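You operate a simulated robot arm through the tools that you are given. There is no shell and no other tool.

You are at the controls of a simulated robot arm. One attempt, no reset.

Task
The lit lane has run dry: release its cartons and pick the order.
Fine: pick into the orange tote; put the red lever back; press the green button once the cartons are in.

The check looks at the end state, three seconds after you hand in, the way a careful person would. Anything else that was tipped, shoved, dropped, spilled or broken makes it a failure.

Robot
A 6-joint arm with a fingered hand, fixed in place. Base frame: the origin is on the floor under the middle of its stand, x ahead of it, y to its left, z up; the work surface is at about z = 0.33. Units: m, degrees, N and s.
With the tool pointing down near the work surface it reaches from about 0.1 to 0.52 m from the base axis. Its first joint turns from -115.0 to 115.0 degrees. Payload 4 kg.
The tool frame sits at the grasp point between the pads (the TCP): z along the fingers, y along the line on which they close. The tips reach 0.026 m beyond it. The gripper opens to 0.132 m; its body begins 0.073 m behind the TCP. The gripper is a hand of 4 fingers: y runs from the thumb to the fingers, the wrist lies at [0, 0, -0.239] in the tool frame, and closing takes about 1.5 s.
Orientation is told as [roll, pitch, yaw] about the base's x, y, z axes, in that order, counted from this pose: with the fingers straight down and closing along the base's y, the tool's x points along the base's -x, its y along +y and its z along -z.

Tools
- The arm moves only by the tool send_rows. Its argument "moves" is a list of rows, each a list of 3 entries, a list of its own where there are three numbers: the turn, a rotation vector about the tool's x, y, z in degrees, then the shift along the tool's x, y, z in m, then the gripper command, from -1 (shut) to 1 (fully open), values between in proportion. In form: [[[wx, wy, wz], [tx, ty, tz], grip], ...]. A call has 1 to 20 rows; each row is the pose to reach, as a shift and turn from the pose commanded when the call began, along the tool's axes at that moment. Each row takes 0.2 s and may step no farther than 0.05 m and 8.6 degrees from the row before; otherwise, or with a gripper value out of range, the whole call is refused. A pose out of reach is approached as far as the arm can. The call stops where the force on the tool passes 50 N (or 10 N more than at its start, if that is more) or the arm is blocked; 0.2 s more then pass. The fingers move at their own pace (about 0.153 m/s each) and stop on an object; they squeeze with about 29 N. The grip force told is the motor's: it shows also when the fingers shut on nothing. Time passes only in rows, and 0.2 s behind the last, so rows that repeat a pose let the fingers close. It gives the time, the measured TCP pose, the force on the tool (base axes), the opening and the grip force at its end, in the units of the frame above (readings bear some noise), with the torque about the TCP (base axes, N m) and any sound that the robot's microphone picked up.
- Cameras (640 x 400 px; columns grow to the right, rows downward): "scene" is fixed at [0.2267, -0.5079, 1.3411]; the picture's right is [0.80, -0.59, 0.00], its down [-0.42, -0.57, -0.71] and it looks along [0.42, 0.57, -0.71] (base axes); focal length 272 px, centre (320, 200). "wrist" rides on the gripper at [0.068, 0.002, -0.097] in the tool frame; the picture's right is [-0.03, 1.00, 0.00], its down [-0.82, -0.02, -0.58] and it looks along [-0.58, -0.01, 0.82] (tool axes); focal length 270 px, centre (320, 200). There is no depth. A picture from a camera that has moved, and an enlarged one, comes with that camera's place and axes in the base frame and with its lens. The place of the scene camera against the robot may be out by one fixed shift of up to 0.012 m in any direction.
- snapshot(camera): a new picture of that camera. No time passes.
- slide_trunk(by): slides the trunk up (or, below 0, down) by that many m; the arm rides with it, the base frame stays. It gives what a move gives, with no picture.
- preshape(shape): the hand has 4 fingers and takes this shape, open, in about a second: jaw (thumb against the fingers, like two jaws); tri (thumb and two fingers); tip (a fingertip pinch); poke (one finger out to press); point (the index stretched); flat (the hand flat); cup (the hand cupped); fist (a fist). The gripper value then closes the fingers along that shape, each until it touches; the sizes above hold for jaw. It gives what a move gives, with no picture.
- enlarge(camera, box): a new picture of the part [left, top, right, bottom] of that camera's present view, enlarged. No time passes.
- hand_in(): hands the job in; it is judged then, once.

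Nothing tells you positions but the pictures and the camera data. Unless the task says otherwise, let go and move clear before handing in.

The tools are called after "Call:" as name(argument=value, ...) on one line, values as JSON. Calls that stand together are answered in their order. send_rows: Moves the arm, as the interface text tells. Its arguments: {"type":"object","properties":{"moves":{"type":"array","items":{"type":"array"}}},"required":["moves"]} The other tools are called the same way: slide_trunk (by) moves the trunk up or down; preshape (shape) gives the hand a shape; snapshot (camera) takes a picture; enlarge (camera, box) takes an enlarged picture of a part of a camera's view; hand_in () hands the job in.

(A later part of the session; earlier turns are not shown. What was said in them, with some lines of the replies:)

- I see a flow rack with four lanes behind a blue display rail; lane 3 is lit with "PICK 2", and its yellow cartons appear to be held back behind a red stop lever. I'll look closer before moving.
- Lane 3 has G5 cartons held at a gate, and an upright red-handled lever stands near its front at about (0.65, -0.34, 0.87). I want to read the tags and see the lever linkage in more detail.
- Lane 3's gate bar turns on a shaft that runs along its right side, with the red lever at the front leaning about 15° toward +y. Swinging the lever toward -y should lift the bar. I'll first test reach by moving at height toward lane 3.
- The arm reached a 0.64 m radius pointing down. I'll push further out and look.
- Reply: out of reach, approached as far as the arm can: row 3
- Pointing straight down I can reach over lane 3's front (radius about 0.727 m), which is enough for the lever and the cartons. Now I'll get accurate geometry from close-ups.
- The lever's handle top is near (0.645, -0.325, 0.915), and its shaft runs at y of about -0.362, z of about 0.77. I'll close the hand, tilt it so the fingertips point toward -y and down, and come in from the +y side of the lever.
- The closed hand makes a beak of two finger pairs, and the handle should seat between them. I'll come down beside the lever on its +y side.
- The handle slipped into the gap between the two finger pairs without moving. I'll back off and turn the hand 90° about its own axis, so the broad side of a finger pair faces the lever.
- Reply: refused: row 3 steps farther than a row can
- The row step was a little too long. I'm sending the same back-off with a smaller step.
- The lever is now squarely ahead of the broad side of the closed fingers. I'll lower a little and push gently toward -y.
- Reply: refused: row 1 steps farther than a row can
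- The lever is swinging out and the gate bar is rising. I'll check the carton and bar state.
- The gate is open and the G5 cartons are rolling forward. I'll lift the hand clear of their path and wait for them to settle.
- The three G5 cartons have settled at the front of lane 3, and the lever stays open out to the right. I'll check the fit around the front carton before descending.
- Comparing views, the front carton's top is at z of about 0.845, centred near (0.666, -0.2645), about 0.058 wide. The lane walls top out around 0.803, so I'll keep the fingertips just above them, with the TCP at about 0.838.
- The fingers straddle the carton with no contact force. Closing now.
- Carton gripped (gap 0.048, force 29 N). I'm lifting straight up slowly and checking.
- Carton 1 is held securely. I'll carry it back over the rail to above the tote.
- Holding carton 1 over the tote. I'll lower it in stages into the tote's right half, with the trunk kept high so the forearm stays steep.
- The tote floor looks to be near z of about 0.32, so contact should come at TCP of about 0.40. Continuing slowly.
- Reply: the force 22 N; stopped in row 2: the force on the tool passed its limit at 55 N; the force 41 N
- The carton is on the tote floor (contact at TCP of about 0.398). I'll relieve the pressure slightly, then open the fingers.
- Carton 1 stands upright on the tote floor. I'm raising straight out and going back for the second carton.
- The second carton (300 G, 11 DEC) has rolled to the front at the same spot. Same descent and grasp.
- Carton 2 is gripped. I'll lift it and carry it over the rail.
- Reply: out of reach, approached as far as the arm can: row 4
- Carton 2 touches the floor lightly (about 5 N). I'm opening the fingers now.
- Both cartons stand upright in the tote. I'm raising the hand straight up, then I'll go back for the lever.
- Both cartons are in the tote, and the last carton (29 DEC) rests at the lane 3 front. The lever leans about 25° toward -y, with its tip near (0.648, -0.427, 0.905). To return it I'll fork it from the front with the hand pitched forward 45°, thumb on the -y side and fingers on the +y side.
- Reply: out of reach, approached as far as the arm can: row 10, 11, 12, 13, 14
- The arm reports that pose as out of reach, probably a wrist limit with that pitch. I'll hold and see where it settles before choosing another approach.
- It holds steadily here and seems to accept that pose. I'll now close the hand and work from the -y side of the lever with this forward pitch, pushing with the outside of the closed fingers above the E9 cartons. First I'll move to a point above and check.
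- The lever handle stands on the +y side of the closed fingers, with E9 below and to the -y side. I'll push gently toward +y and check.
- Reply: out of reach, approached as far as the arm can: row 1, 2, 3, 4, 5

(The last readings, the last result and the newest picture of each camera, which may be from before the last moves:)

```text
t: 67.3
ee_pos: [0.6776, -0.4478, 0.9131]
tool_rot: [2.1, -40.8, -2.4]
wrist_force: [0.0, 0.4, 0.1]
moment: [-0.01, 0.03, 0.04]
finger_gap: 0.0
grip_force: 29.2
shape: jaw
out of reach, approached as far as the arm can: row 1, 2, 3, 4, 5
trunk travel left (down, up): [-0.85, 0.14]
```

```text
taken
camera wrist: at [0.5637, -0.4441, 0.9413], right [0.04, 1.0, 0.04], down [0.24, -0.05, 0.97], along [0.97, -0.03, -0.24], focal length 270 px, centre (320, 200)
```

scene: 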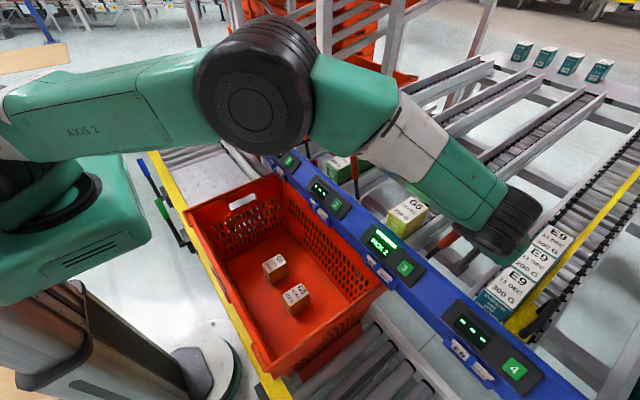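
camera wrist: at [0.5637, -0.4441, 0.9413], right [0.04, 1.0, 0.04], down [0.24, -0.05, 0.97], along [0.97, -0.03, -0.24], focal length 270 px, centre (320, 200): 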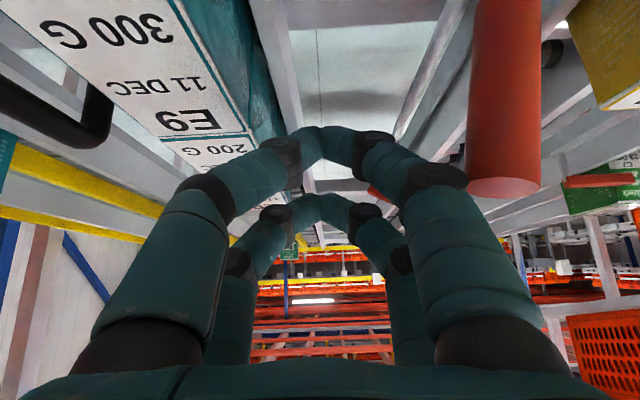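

The lever is coming back (lean now about -10°), but the arm hit a wrist limit at this pitch. I'll reduce the pitch to about 25° while continuing toward +y.

Call:
send_rows(moves=[[[0, 6, 0], [0.0051, 0.006, -0.0018], -1], [[0, 12, 0], [0.0109, 0.014, -0.0027], -1], [[0, 16, 0], [0.0147, 0.024, -0.006], -1], [[0, 16, 0], [0.0147, 0.034, -0.006], -1], [[0, 16, 0], [0.0147, 0.044, -0.006], -1]])

Call:
snapshot(camera="scene")

Call:
snapshot(camera="wrist")

```text
t: 68.5
ee_pos: [0.6636, -0.4034, 0.9093]
tool_rot: [1.5, -25.3, -1.7]
wrist_force: [-0.7, 0.3, -0.3]
moment: [0.01, -0.01, 0.01]
finger_gap: 0.0
grip_force: 29.3
shape: jaw
trunk travel left (down, up): [-0.85, 0.14]
```

```text
taken
```

scene: 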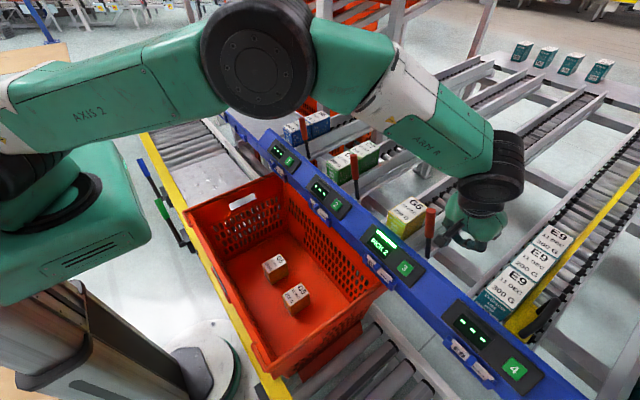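

```text
taken
camera wrist: at [0.5615, -0.4012, 0.9679], right [0.04, 1.0, 0.03], down [0.49, -0.05, 0.87], along [0.87, -0.02, -0.49], focal length 270 px, centre (320, 200)
```

wrist: 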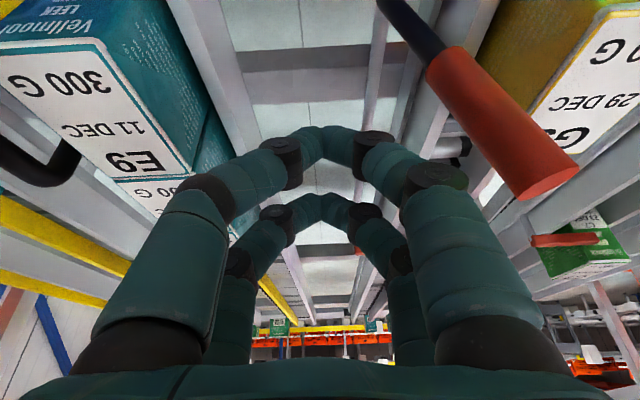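

The lever appears to have snapped back to its rest position. I'll back off, rise clear, and verify the lever and gate bar.

Call:
send_rows(moves=[[[0, 0, 0], [0, -0.015, 0], -1], [[0, 0, 0], [-0.017, -0.02, -0.036], -1], [[0, 0, 0], [-0.034, -0.02, -0.072], -1], [[0, 0, 0], [-0.05, -0.02, -0.108], -1], [[0, 8, 0], [-0.055, -0.01, -0.13], -1], [[0, 16, 0], [-0.055, 0, -0.13], -1], [[0, 24, 0], [-0.055, 0.01, -0.13], -1]])

Call:
enlarge(camera="scene", box=[360, 130, 552, 270])

Call:
snapshot(camera="wrist")

Call:
snapshot(camera="scene")

```text
t: 70.1
ee_pos: [0.6272, -0.378, 1.0413]
tool_rot: [1.3, -1.2, -1.1]
wrist_force: [-0.2, 0.0, 0.5]
moment: [-0.04, 0.02, -0.02]
finger_gap: 0.0
grip_force: 28.7
shape: jaw
out of reach, approached as far as the arm can: row 6, 7
trunk travel left (down, up): [-0.85, 0.14]
```

```text
2.86 times, centred on (456, 200) of scene
camera zoom: at [0.2267, -0.5079, 1.3411], right [0.8, -0.59, 0.0], down [-0.42, -0.57, -0.71], along [0.42, 0.57, -0.71], focal length 778 px, centre (-69, 200)
```

zoom: 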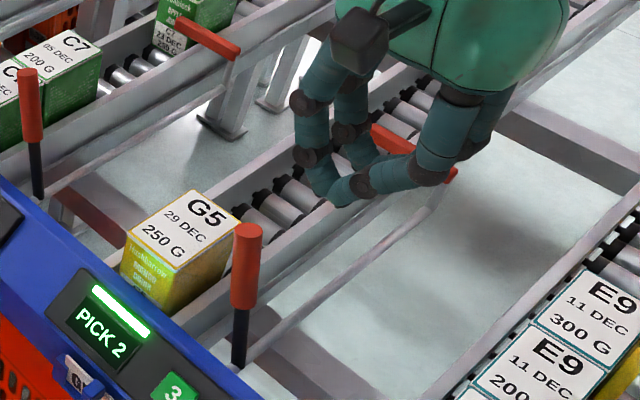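

```text
taken
camera wrist: at [0.5571, -0.3762, 1.138], right [0.04, 1.0, 0.02], down [0.8, -0.05, 0.59], along [0.59, -0.01, -0.8], focal length 270 px, centre (320, 200)
```

wrist: 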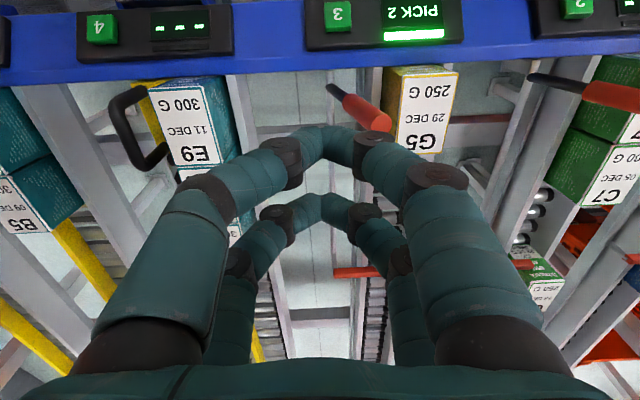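

```text
taken
```

scene: 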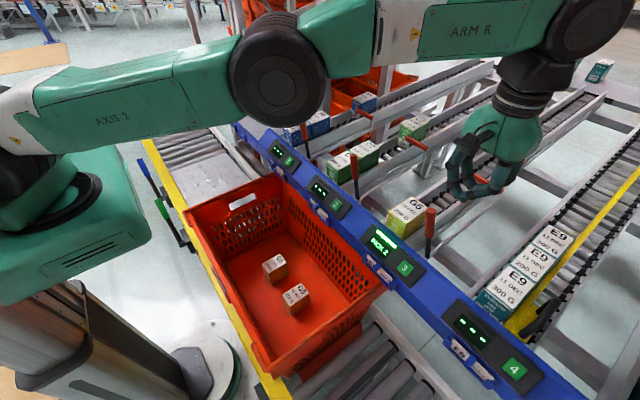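

The lever and gate bar match their original positions in the picture (handle top at pixel (430, 210), as at the start), and both cartons stand in the tote. Next is green button 3 at about (0.573, -0.351, 0.794), so I'll shape the hand to poke.

Call:
preshape(shape="poke")

Call:
snapshot(camera="wrist")

Call:
enlarge(camera="scene", box=[400, 70, 592, 230])

```text
t: 71.0
ee_pos: [0.6268, -0.3791, 1.0431]
tool_rot: [1.3, -1.5, -1.1]
wrist_force: [0.6, 0.4, -0.4]
moment: [-0.01, 0.02, 0.01]
finger_gap: 0.0003
grip_force: 0.1
shape: poke
trunk travel left (down, up): [-0.85, 0.14]
```

```text
taken
camera wrist: at [0.5574, -0.3767, 1.1378], right [0.04, 1.0, 0.02], down [0.8, -0.05, 0.6], along [0.6, -0.01, -0.8], focal length 270 px, centre (320, 200)
```

wrist: 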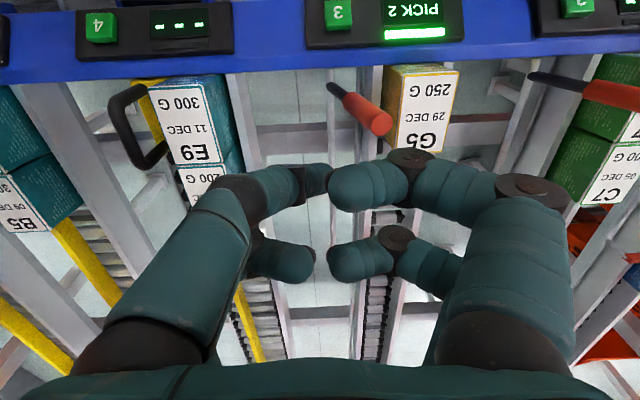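

```text
2.50 times, centred on (496, 150) of scene
camera zoom: at [0.2267, -0.5079, 1.3411], right [0.8, -0.59, 0.0], down [-0.42, -0.57, -0.71], along [0.42, 0.57, -0.71], focal length 680 px, centre (-120, 325)
```

zoom: 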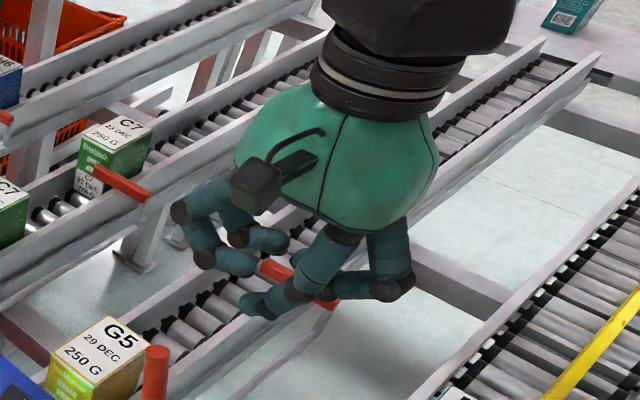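

Call:
send_rows(moves=[[[0, 0, 0], [0, 0, 0], 1], [[0, 0, 0], [0, 0, 0], 1], [[0, 0, 0], [0, 0, 0], 1], [[0, 0, 0], [0, 0, 0], 1]])

Call:
snapshot(camera="wrist")

Call:
enlarge(camera="scene", box=[400, 70, 592, 230])

```text
t: 72.0
ee_pos: [0.628, -0.3774, 1.0423]
tool_rot: [1.2, -1.3, -1.2]
wrist_force: [0.6, -0.1, 0.4]
moment: [0.03, -0.02, 0.02]
finger_gap: 0.0
grip_force: 0.1
shape: poke
trunk travel left (down, up): [-0.85, 0.14]
```

```text
taken
camera wrist: at [0.5573, -0.3766, 1.1378], right [0.04, 1.0, 0.02], down [0.8, -0.05, 0.6], along [0.6, -0.01, -0.8], focal length 270 px, centre (320, 200)
```

wrist: 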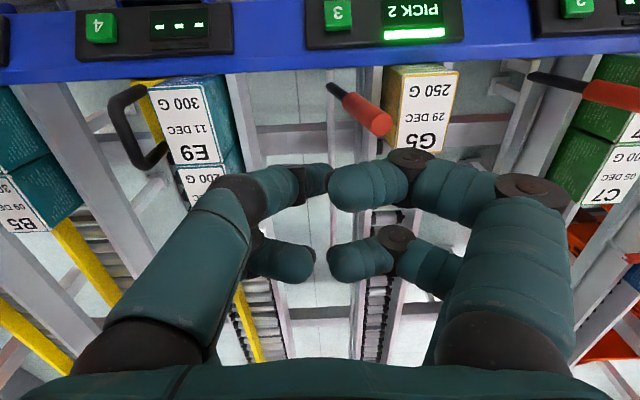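

```text
2.50 times, centred on (496, 150) of scene
camera zoom: at [0.2267, -0.5079, 1.3411], right [0.8, -0.59, 0.0], down [-0.42, -0.57, -0.71], along [0.42, 0.57, -0.71], focal length 680 px, centre (-120, 325)
```

zoom: 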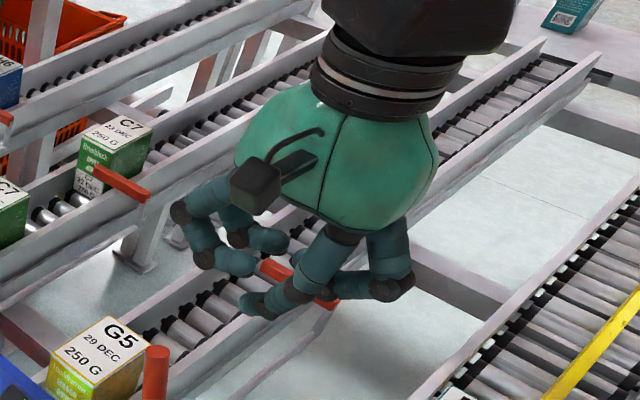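

Call:
preshape(shape="point")

Call:
snapshot(camera="wrist")

Call:
enlarge(camera="scene", box=[400, 70, 592, 230])

```text
t: 72.9
ee_pos: [0.6267, -0.3768, 1.0419]
tool_rot: [1.2, -1.3, -1.1]
wrist_force: [-0.5, 0.0, 0.2]
moment: [-0.04, -0.03, 0.02]
finger_gap: 0.0
grip_force: 0.1
shape: point
trunk travel left (down, up): [-0.85, 0.14]
```

```text
taken
camera wrist: at [0.5574, -0.3766, 1.1378], right [0.04, 1.0, 0.02], down [0.8, -0.05, 0.6], along [0.6, -0.01, -0.8], focal length 270 px, centre (320, 200)
```

wrist: 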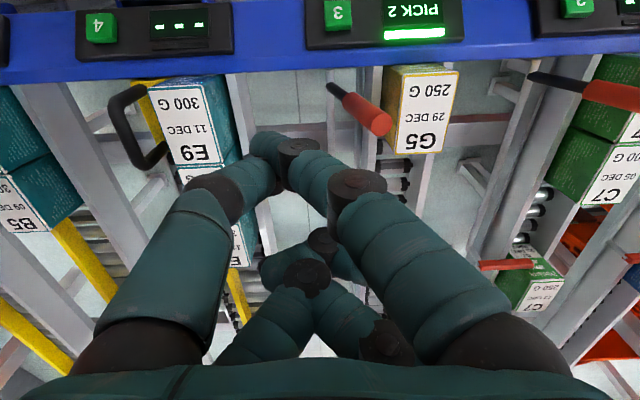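

```text
2.50 times, centred on (496, 150) of scene
camera zoom: at [0.2267, -0.5079, 1.3411], right [0.8, -0.59, 0.0], down [-0.42, -0.57, -0.71], along [0.42, 0.57, -0.71], focal length 680 px, centre (-120, 325)
```

zoom: 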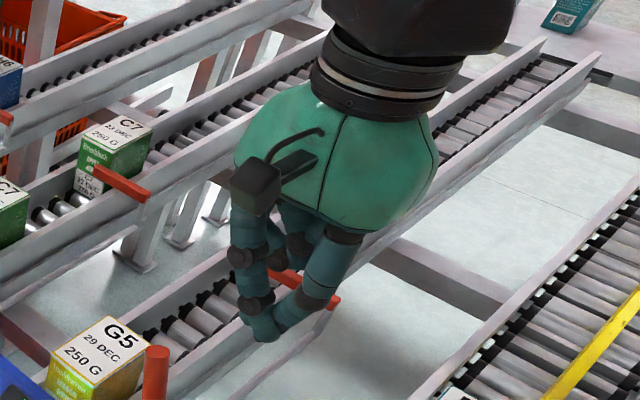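

In the "point" shape one finger is stretched to a tip about 0.035 m beyond the TCP and 0.027 m toward -y. I'll bring it above button 3 with a mild forward pitch and look.

Call:
send_rows(moves=[[[0, -5, 0], [0.03, 0.02, 0], 1], [[0, -10, 0], [0.06, 0.04, 0], 1], [[0, -15, 0], [0.073, 0.053, 0.02], 1], [[0, -19, 0], [0.073, 0.053, 0.055], 1], [[0, -19, 0], [0.073, 0.053, 0.092], 1], [[0, -19, 0], [0.073, 0.053, 0.092], 1]])

Call:
snapshot(camera="wrist")

Call:
snapshot(camera="scene")

```text
t: 74.3
ee_pos: [0.5563, -0.323, 0.951]
tool_rot: [1.4, -20.4, -1.5]
wrist_force: [-0.4, 0.4, 0.8]
moment: [0.03, -0.01, 0.01]
finger_gap: 0.0
grip_force: 0.0
shape: point
trunk travel left (down, up): [-0.85, 0.14]
```

```text
taken
camera wrist: at [0.4601, -0.321, 1.018], right [0.04, 1.0, 0.03], down [0.56, -0.05, 0.82], along [0.83, -0.02, -0.56], focal length 270 px, centre (320, 200)
```

wrist: 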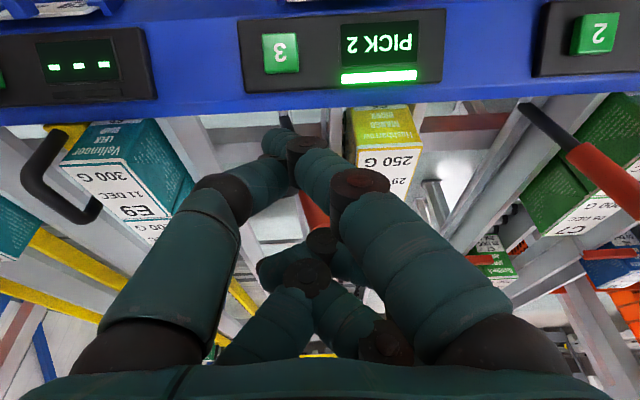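

```text
taken
```

scene: 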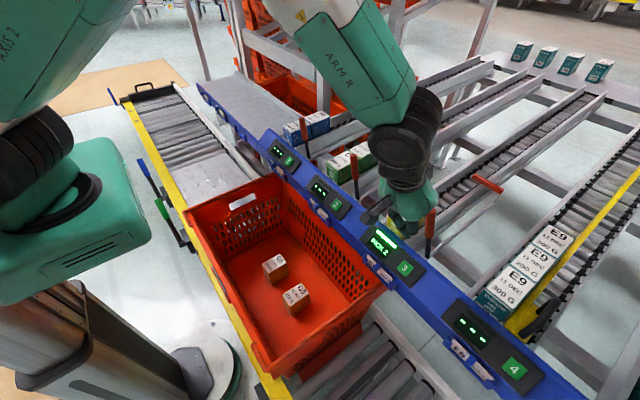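

Call:
enlarge(camera="wrist", box=[200, 20, 392, 220])

Call:
enlarge(camera="scene", box=[350, 170, 450, 290])

```text
2.00 times, centred on (296, 120) of wrist
camera zoom: at [0.4601, -0.321, 1.018], right [0.04, 1.0, 0.03], down [0.56, -0.05, 0.82], along [0.83, -0.02, -0.56], focal length 541 px, centre (368, 360)
```

zoom: 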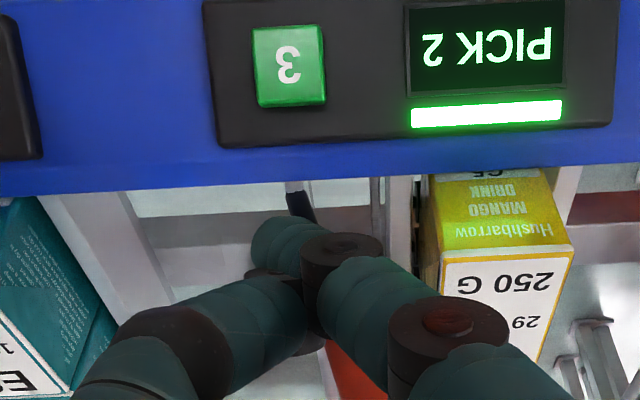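

```text
3.33 times, centred on (400, 230) of scene
camera zoom: at [0.2267, -0.5079, 1.3411], right [0.8, -0.59, 0.0], down [-0.42, -0.57, -0.71], along [0.42, 0.57, -0.71], focal length 907 px, centre (53, 100)
```

zoom: 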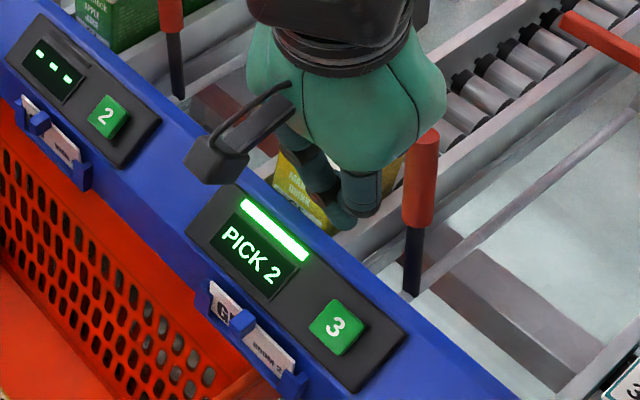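

The tip sits at about (0.557, -0.346, 0.912) in both views. I'll lower it to 3 cm off the button, along the button's normal, and check alignment.

Call:
send_rows(moves=[[[0, 0, 0], [0.0115, -0.002, 0.0295], 1], [[0, 0, 0], [0.023, -0.004, 0.059], 1], [[0, 0, 0], [0.0344, -0.0055, 0.0885], 1], [[0, 0, 0], [0.0344, -0.0055, 0.0885], 1]])

Call:
enlarge(camera="wrist", box=[200, 0, 392, 200])

Call:
enlarge(camera="scene", box=[350, 190, 450, 300])

```text
t: 75.3
ee_pos: [0.5565, -0.3238, 0.8554]
tool_rot: [1.4, -20.4, -1.6]
wrist_force: [1.0, -0.5, -0.7]
moment: [-0.01, 0.01, -0.02]
finger_gap: 0.0002
grip_force: 0.0
shape: point
trunk travel left (down, up): [-0.85, 0.14]
```

```text
2.00 times, centred on (296, 100) of wrist
camera zoom: at [0.4585, -0.3208, 0.9224], right [0.04, 1.0, 0.03], down [0.56, -0.05, 0.82], along [0.83, -0.02, -0.56], focal length 541 px, centre (368, 400)
```

zoom: 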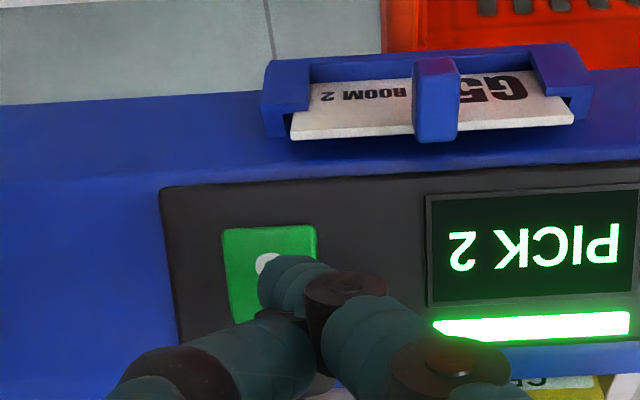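

```text
3.64 times, centred on (400, 245) of scene
camera zoom: at [0.2267, -0.5079, 1.3411], right [0.8, -0.59, 0.0], down [-0.42, -0.57, -0.71], along [0.42, 0.57, -0.71], focal length 990 px, centre (29, 36)
```

zoom: 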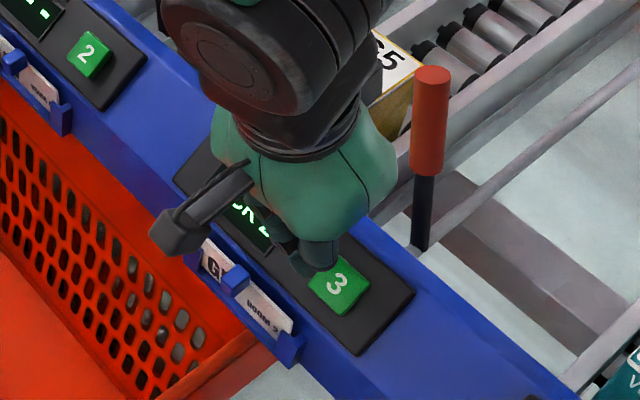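

The tip is in line with button 3, about 3 cm off along its normal. I'm pressing slowly.

Call:
send_rows(moves=[[[0, 0, 0], [-0.0034, -0.003, 0.0094], 1], [[0, 0, 0], [-0.0064, -0.006, 0.0179], 1], [[0, 0, 0], [-0.0077, -0.006, 0.0217], 1], [[0, 0, 0], [-0.0087, -0.006, 0.0245], 1], [[0, 0, 0], [-0.0097, -0.006, 0.0273], 1]])

Call:
enlarge(camera="wrist", box=[200, 0, 392, 200])

Call:
enlarge(camera="scene", box=[350, 190, 450, 300])

```text
t: 76.5
ee_pos: [0.5748, -0.3313, 0.8338]
tool_rot: [1.5, -20.3, -1.3]
wrist_force: [0.0, -0.3, 0.6]
moment: [0.02, -0.03, 0.0]
finger_gap: 0.0002
grip_force: 0.0
shape: point
trunk travel left (down, up): [-0.85, 0.14]
```

```text
2.00 times, centred on (296, 100) of wrist
camera zoom: at [0.4775, -0.3283, 0.9001], right [0.04, 1.0, 0.03], down [0.56, -0.05, 0.82], along [0.82, -0.02, -0.57], focal length 541 px, centre (368, 400)
```

zoom: 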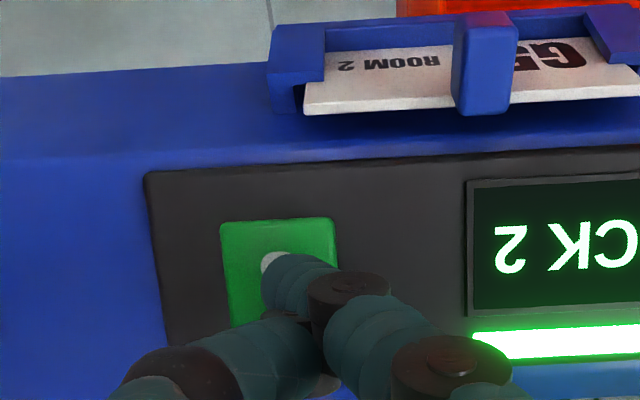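

```text
3.64 times, centred on (400, 245) of scene
camera zoom: at [0.2267, -0.5079, 1.3411], right [0.8, -0.59, 0.0], down [-0.42, -0.57, -0.71], along [0.42, 0.57, -0.71], focal length 990 px, centre (29, 36)
```

zoom: 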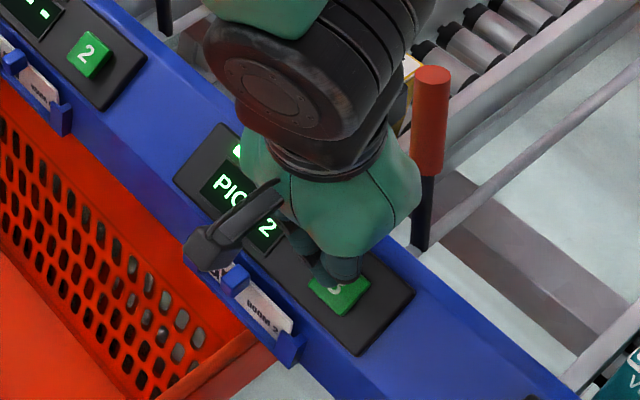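

No contact yet; continuing the press in small steps.

Call:
send_rows(moves=[[[0, 0, 0], [-0.001, -0.001, 0.0028], 1], [[0, 0, 0], [-0.002, -0.002, 0.0057], 1], [[0, 0, 0], [-0.003, -0.003, 0.0085], 1], [[0, 0, 0], [-0.0037, -0.003, 0.0104], 1]])

Call:
enlarge(camera="scene", box=[350, 190, 450, 300])

Call:
enlarge(camera="wrist", box=[200, 0, 392, 200])

```text
t: 77.5
ee_pos: [0.5796, -0.332, 0.8268]
tool_rot: [1.4, -20.4, -1.6]
wrist_force: [-8.9, 4.7, 13.1]
moment: [-0.1, 0.37, -0.17]
finger_gap: 0.0
grip_force: 0.2
shape: point
trunk travel left (down, up): [-0.85, 0.14]
heard: click
```

```text
3.64 times, centred on (400, 245) of scene
camera zoom: at [0.2267, -0.5079, 1.3411], right [0.8, -0.59, 0.0], down [-0.42, -0.57, -0.71], along [0.42, 0.57, -0.71], focal length 990 px, centre (29, 36)
```

zoom: 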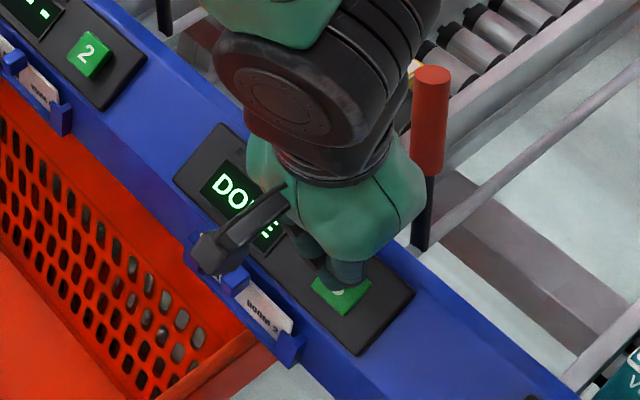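

```text
2.00 times, centred on (296, 100) of wrist
camera zoom: at [0.4827, -0.3297, 0.8932], right [0.04, 1.0, 0.03], down [0.56, -0.05, 0.83], along [0.83, -0.02, -0.56], focal length 541 px, centre (368, 400)
```

zoom: 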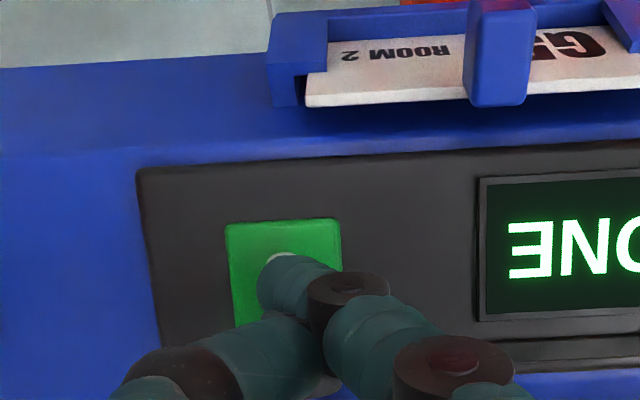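

A click was heard and the display now reads "DONE". I'm backing off along the normal, rising clear, and checking everything once more.

Call:
send_rows(moves=[[[0, 0, 0], [0.0034, 0, -0.0094], 1], [[0, 0, 0], [0.01, 0, -0.028], 1], [[0, 0, 0], [0.005, 0, -0.065], 1], [[0, 0, 0], [-0.01, 0.01, -0.1], 1], [[0, 0, 0], [-0.025, 0.02, -0.14], 1], [[0, 0, 0], [-0.035, 0.03, -0.18], 1], [[0, 6, 0], [-0.02, 0.06, -0.2], 1], [[0, 13, 0], [0.01, 0.09, -0.21], 1], [[0, 20, 0], [0.04, 0.12, -0.22], 1], [[0, 20, 0], [0.06, 0.16, -0.23], 1], [[0, 20, 0], [0.07, 0.2, -0.23], 1]])

Call:
snapshot(camera="scene")

Call:
enlarge(camera="scene", box=[360, 130, 552, 270])

Call:
enlarge(camera="scene", box=[190, 180, 390, 380])

```text
t: 79.9
ee_pos: [0.4399, -0.1342, 1.0216]
tool_rot: [1.2, -0.2, -1.0]
wrist_force: [0.2, -0.7, 0.1]
moment: [-0.02, 0.02, 0.02]
finger_gap: 0.0001
grip_force: 0.1
shape: point
trunk travel left (down, up): [-0.85, 0.14]
```

```text
taken
```

scene: 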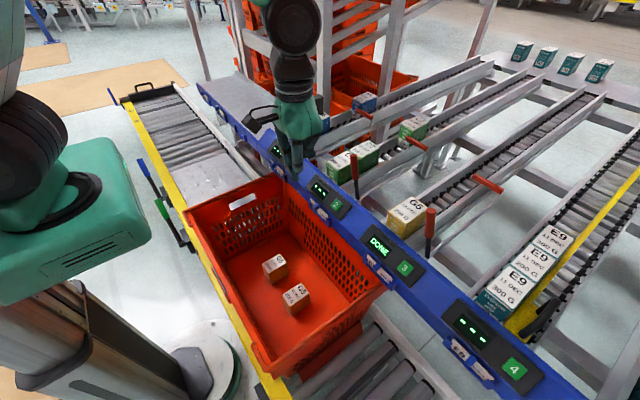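

```text
2.86 times, centred on (456, 200) of scene
camera zoom: at [0.2267, -0.5079, 1.3411], right [0.8, -0.59, 0.0], down [-0.42, -0.57, -0.71], along [0.42, 0.57, -0.71], focal length 778 px, centre (-69, 200)
```

zoom: 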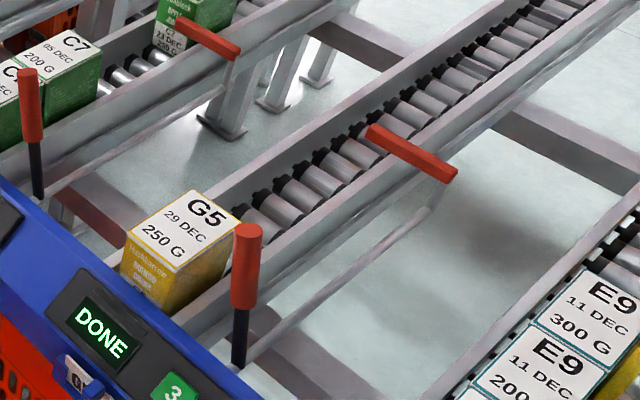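

```text
2.00 times, centred on (290, 280) of scene
camera zoom: at [0.2267, -0.5079, 1.3411], right [0.8, -0.59, 0.0], down [-0.42, -0.57, -0.71], along [0.42, 0.57, -0.71], focal length 544 px, centre (380, 40)
```

zoom: 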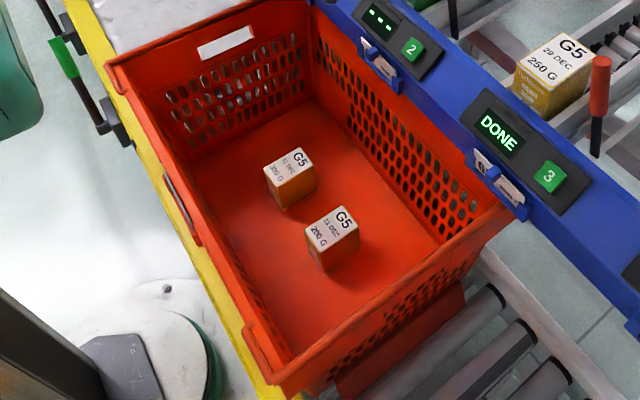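

Two G5 cartons stand upright in the orange tote, the lever and gate bar are back at rest, lane 3's display reads "DONE", and the other lanes look undisturbed. The hand is clear, so I'm handing in.

Call:
hand_in()

```text
The job is handed in.
```

The job is handed in. In the last pictures everything looked right, but no verdict came back with the hand-in.

- **Cartons:** The front two G5 cartons from lane 3 (200 G and 300 G, both 11 DEC) stand upright on the floor of the orange tote. The third G5 carton (250 G, 29 DEC) rolled forward and stays at the front of lane 3. The first one met the tote floor harder than I meant: the arm stopped at 55 N, and the carton stayed upright.
- **Lever:** The red lever is back at rest, at the same place in the picture as at the start, and its gate bar is down across the lane.
- **Button:** I pressed green button 3 once, after the cartons were in and the lever was back. There was a click and the lane 3 display changed from "PICK 2" to "DONE".
- **Surroundings:** Lanes 1, 2 and 4 look undisturbed. The hand is empty and clear, above the tote.
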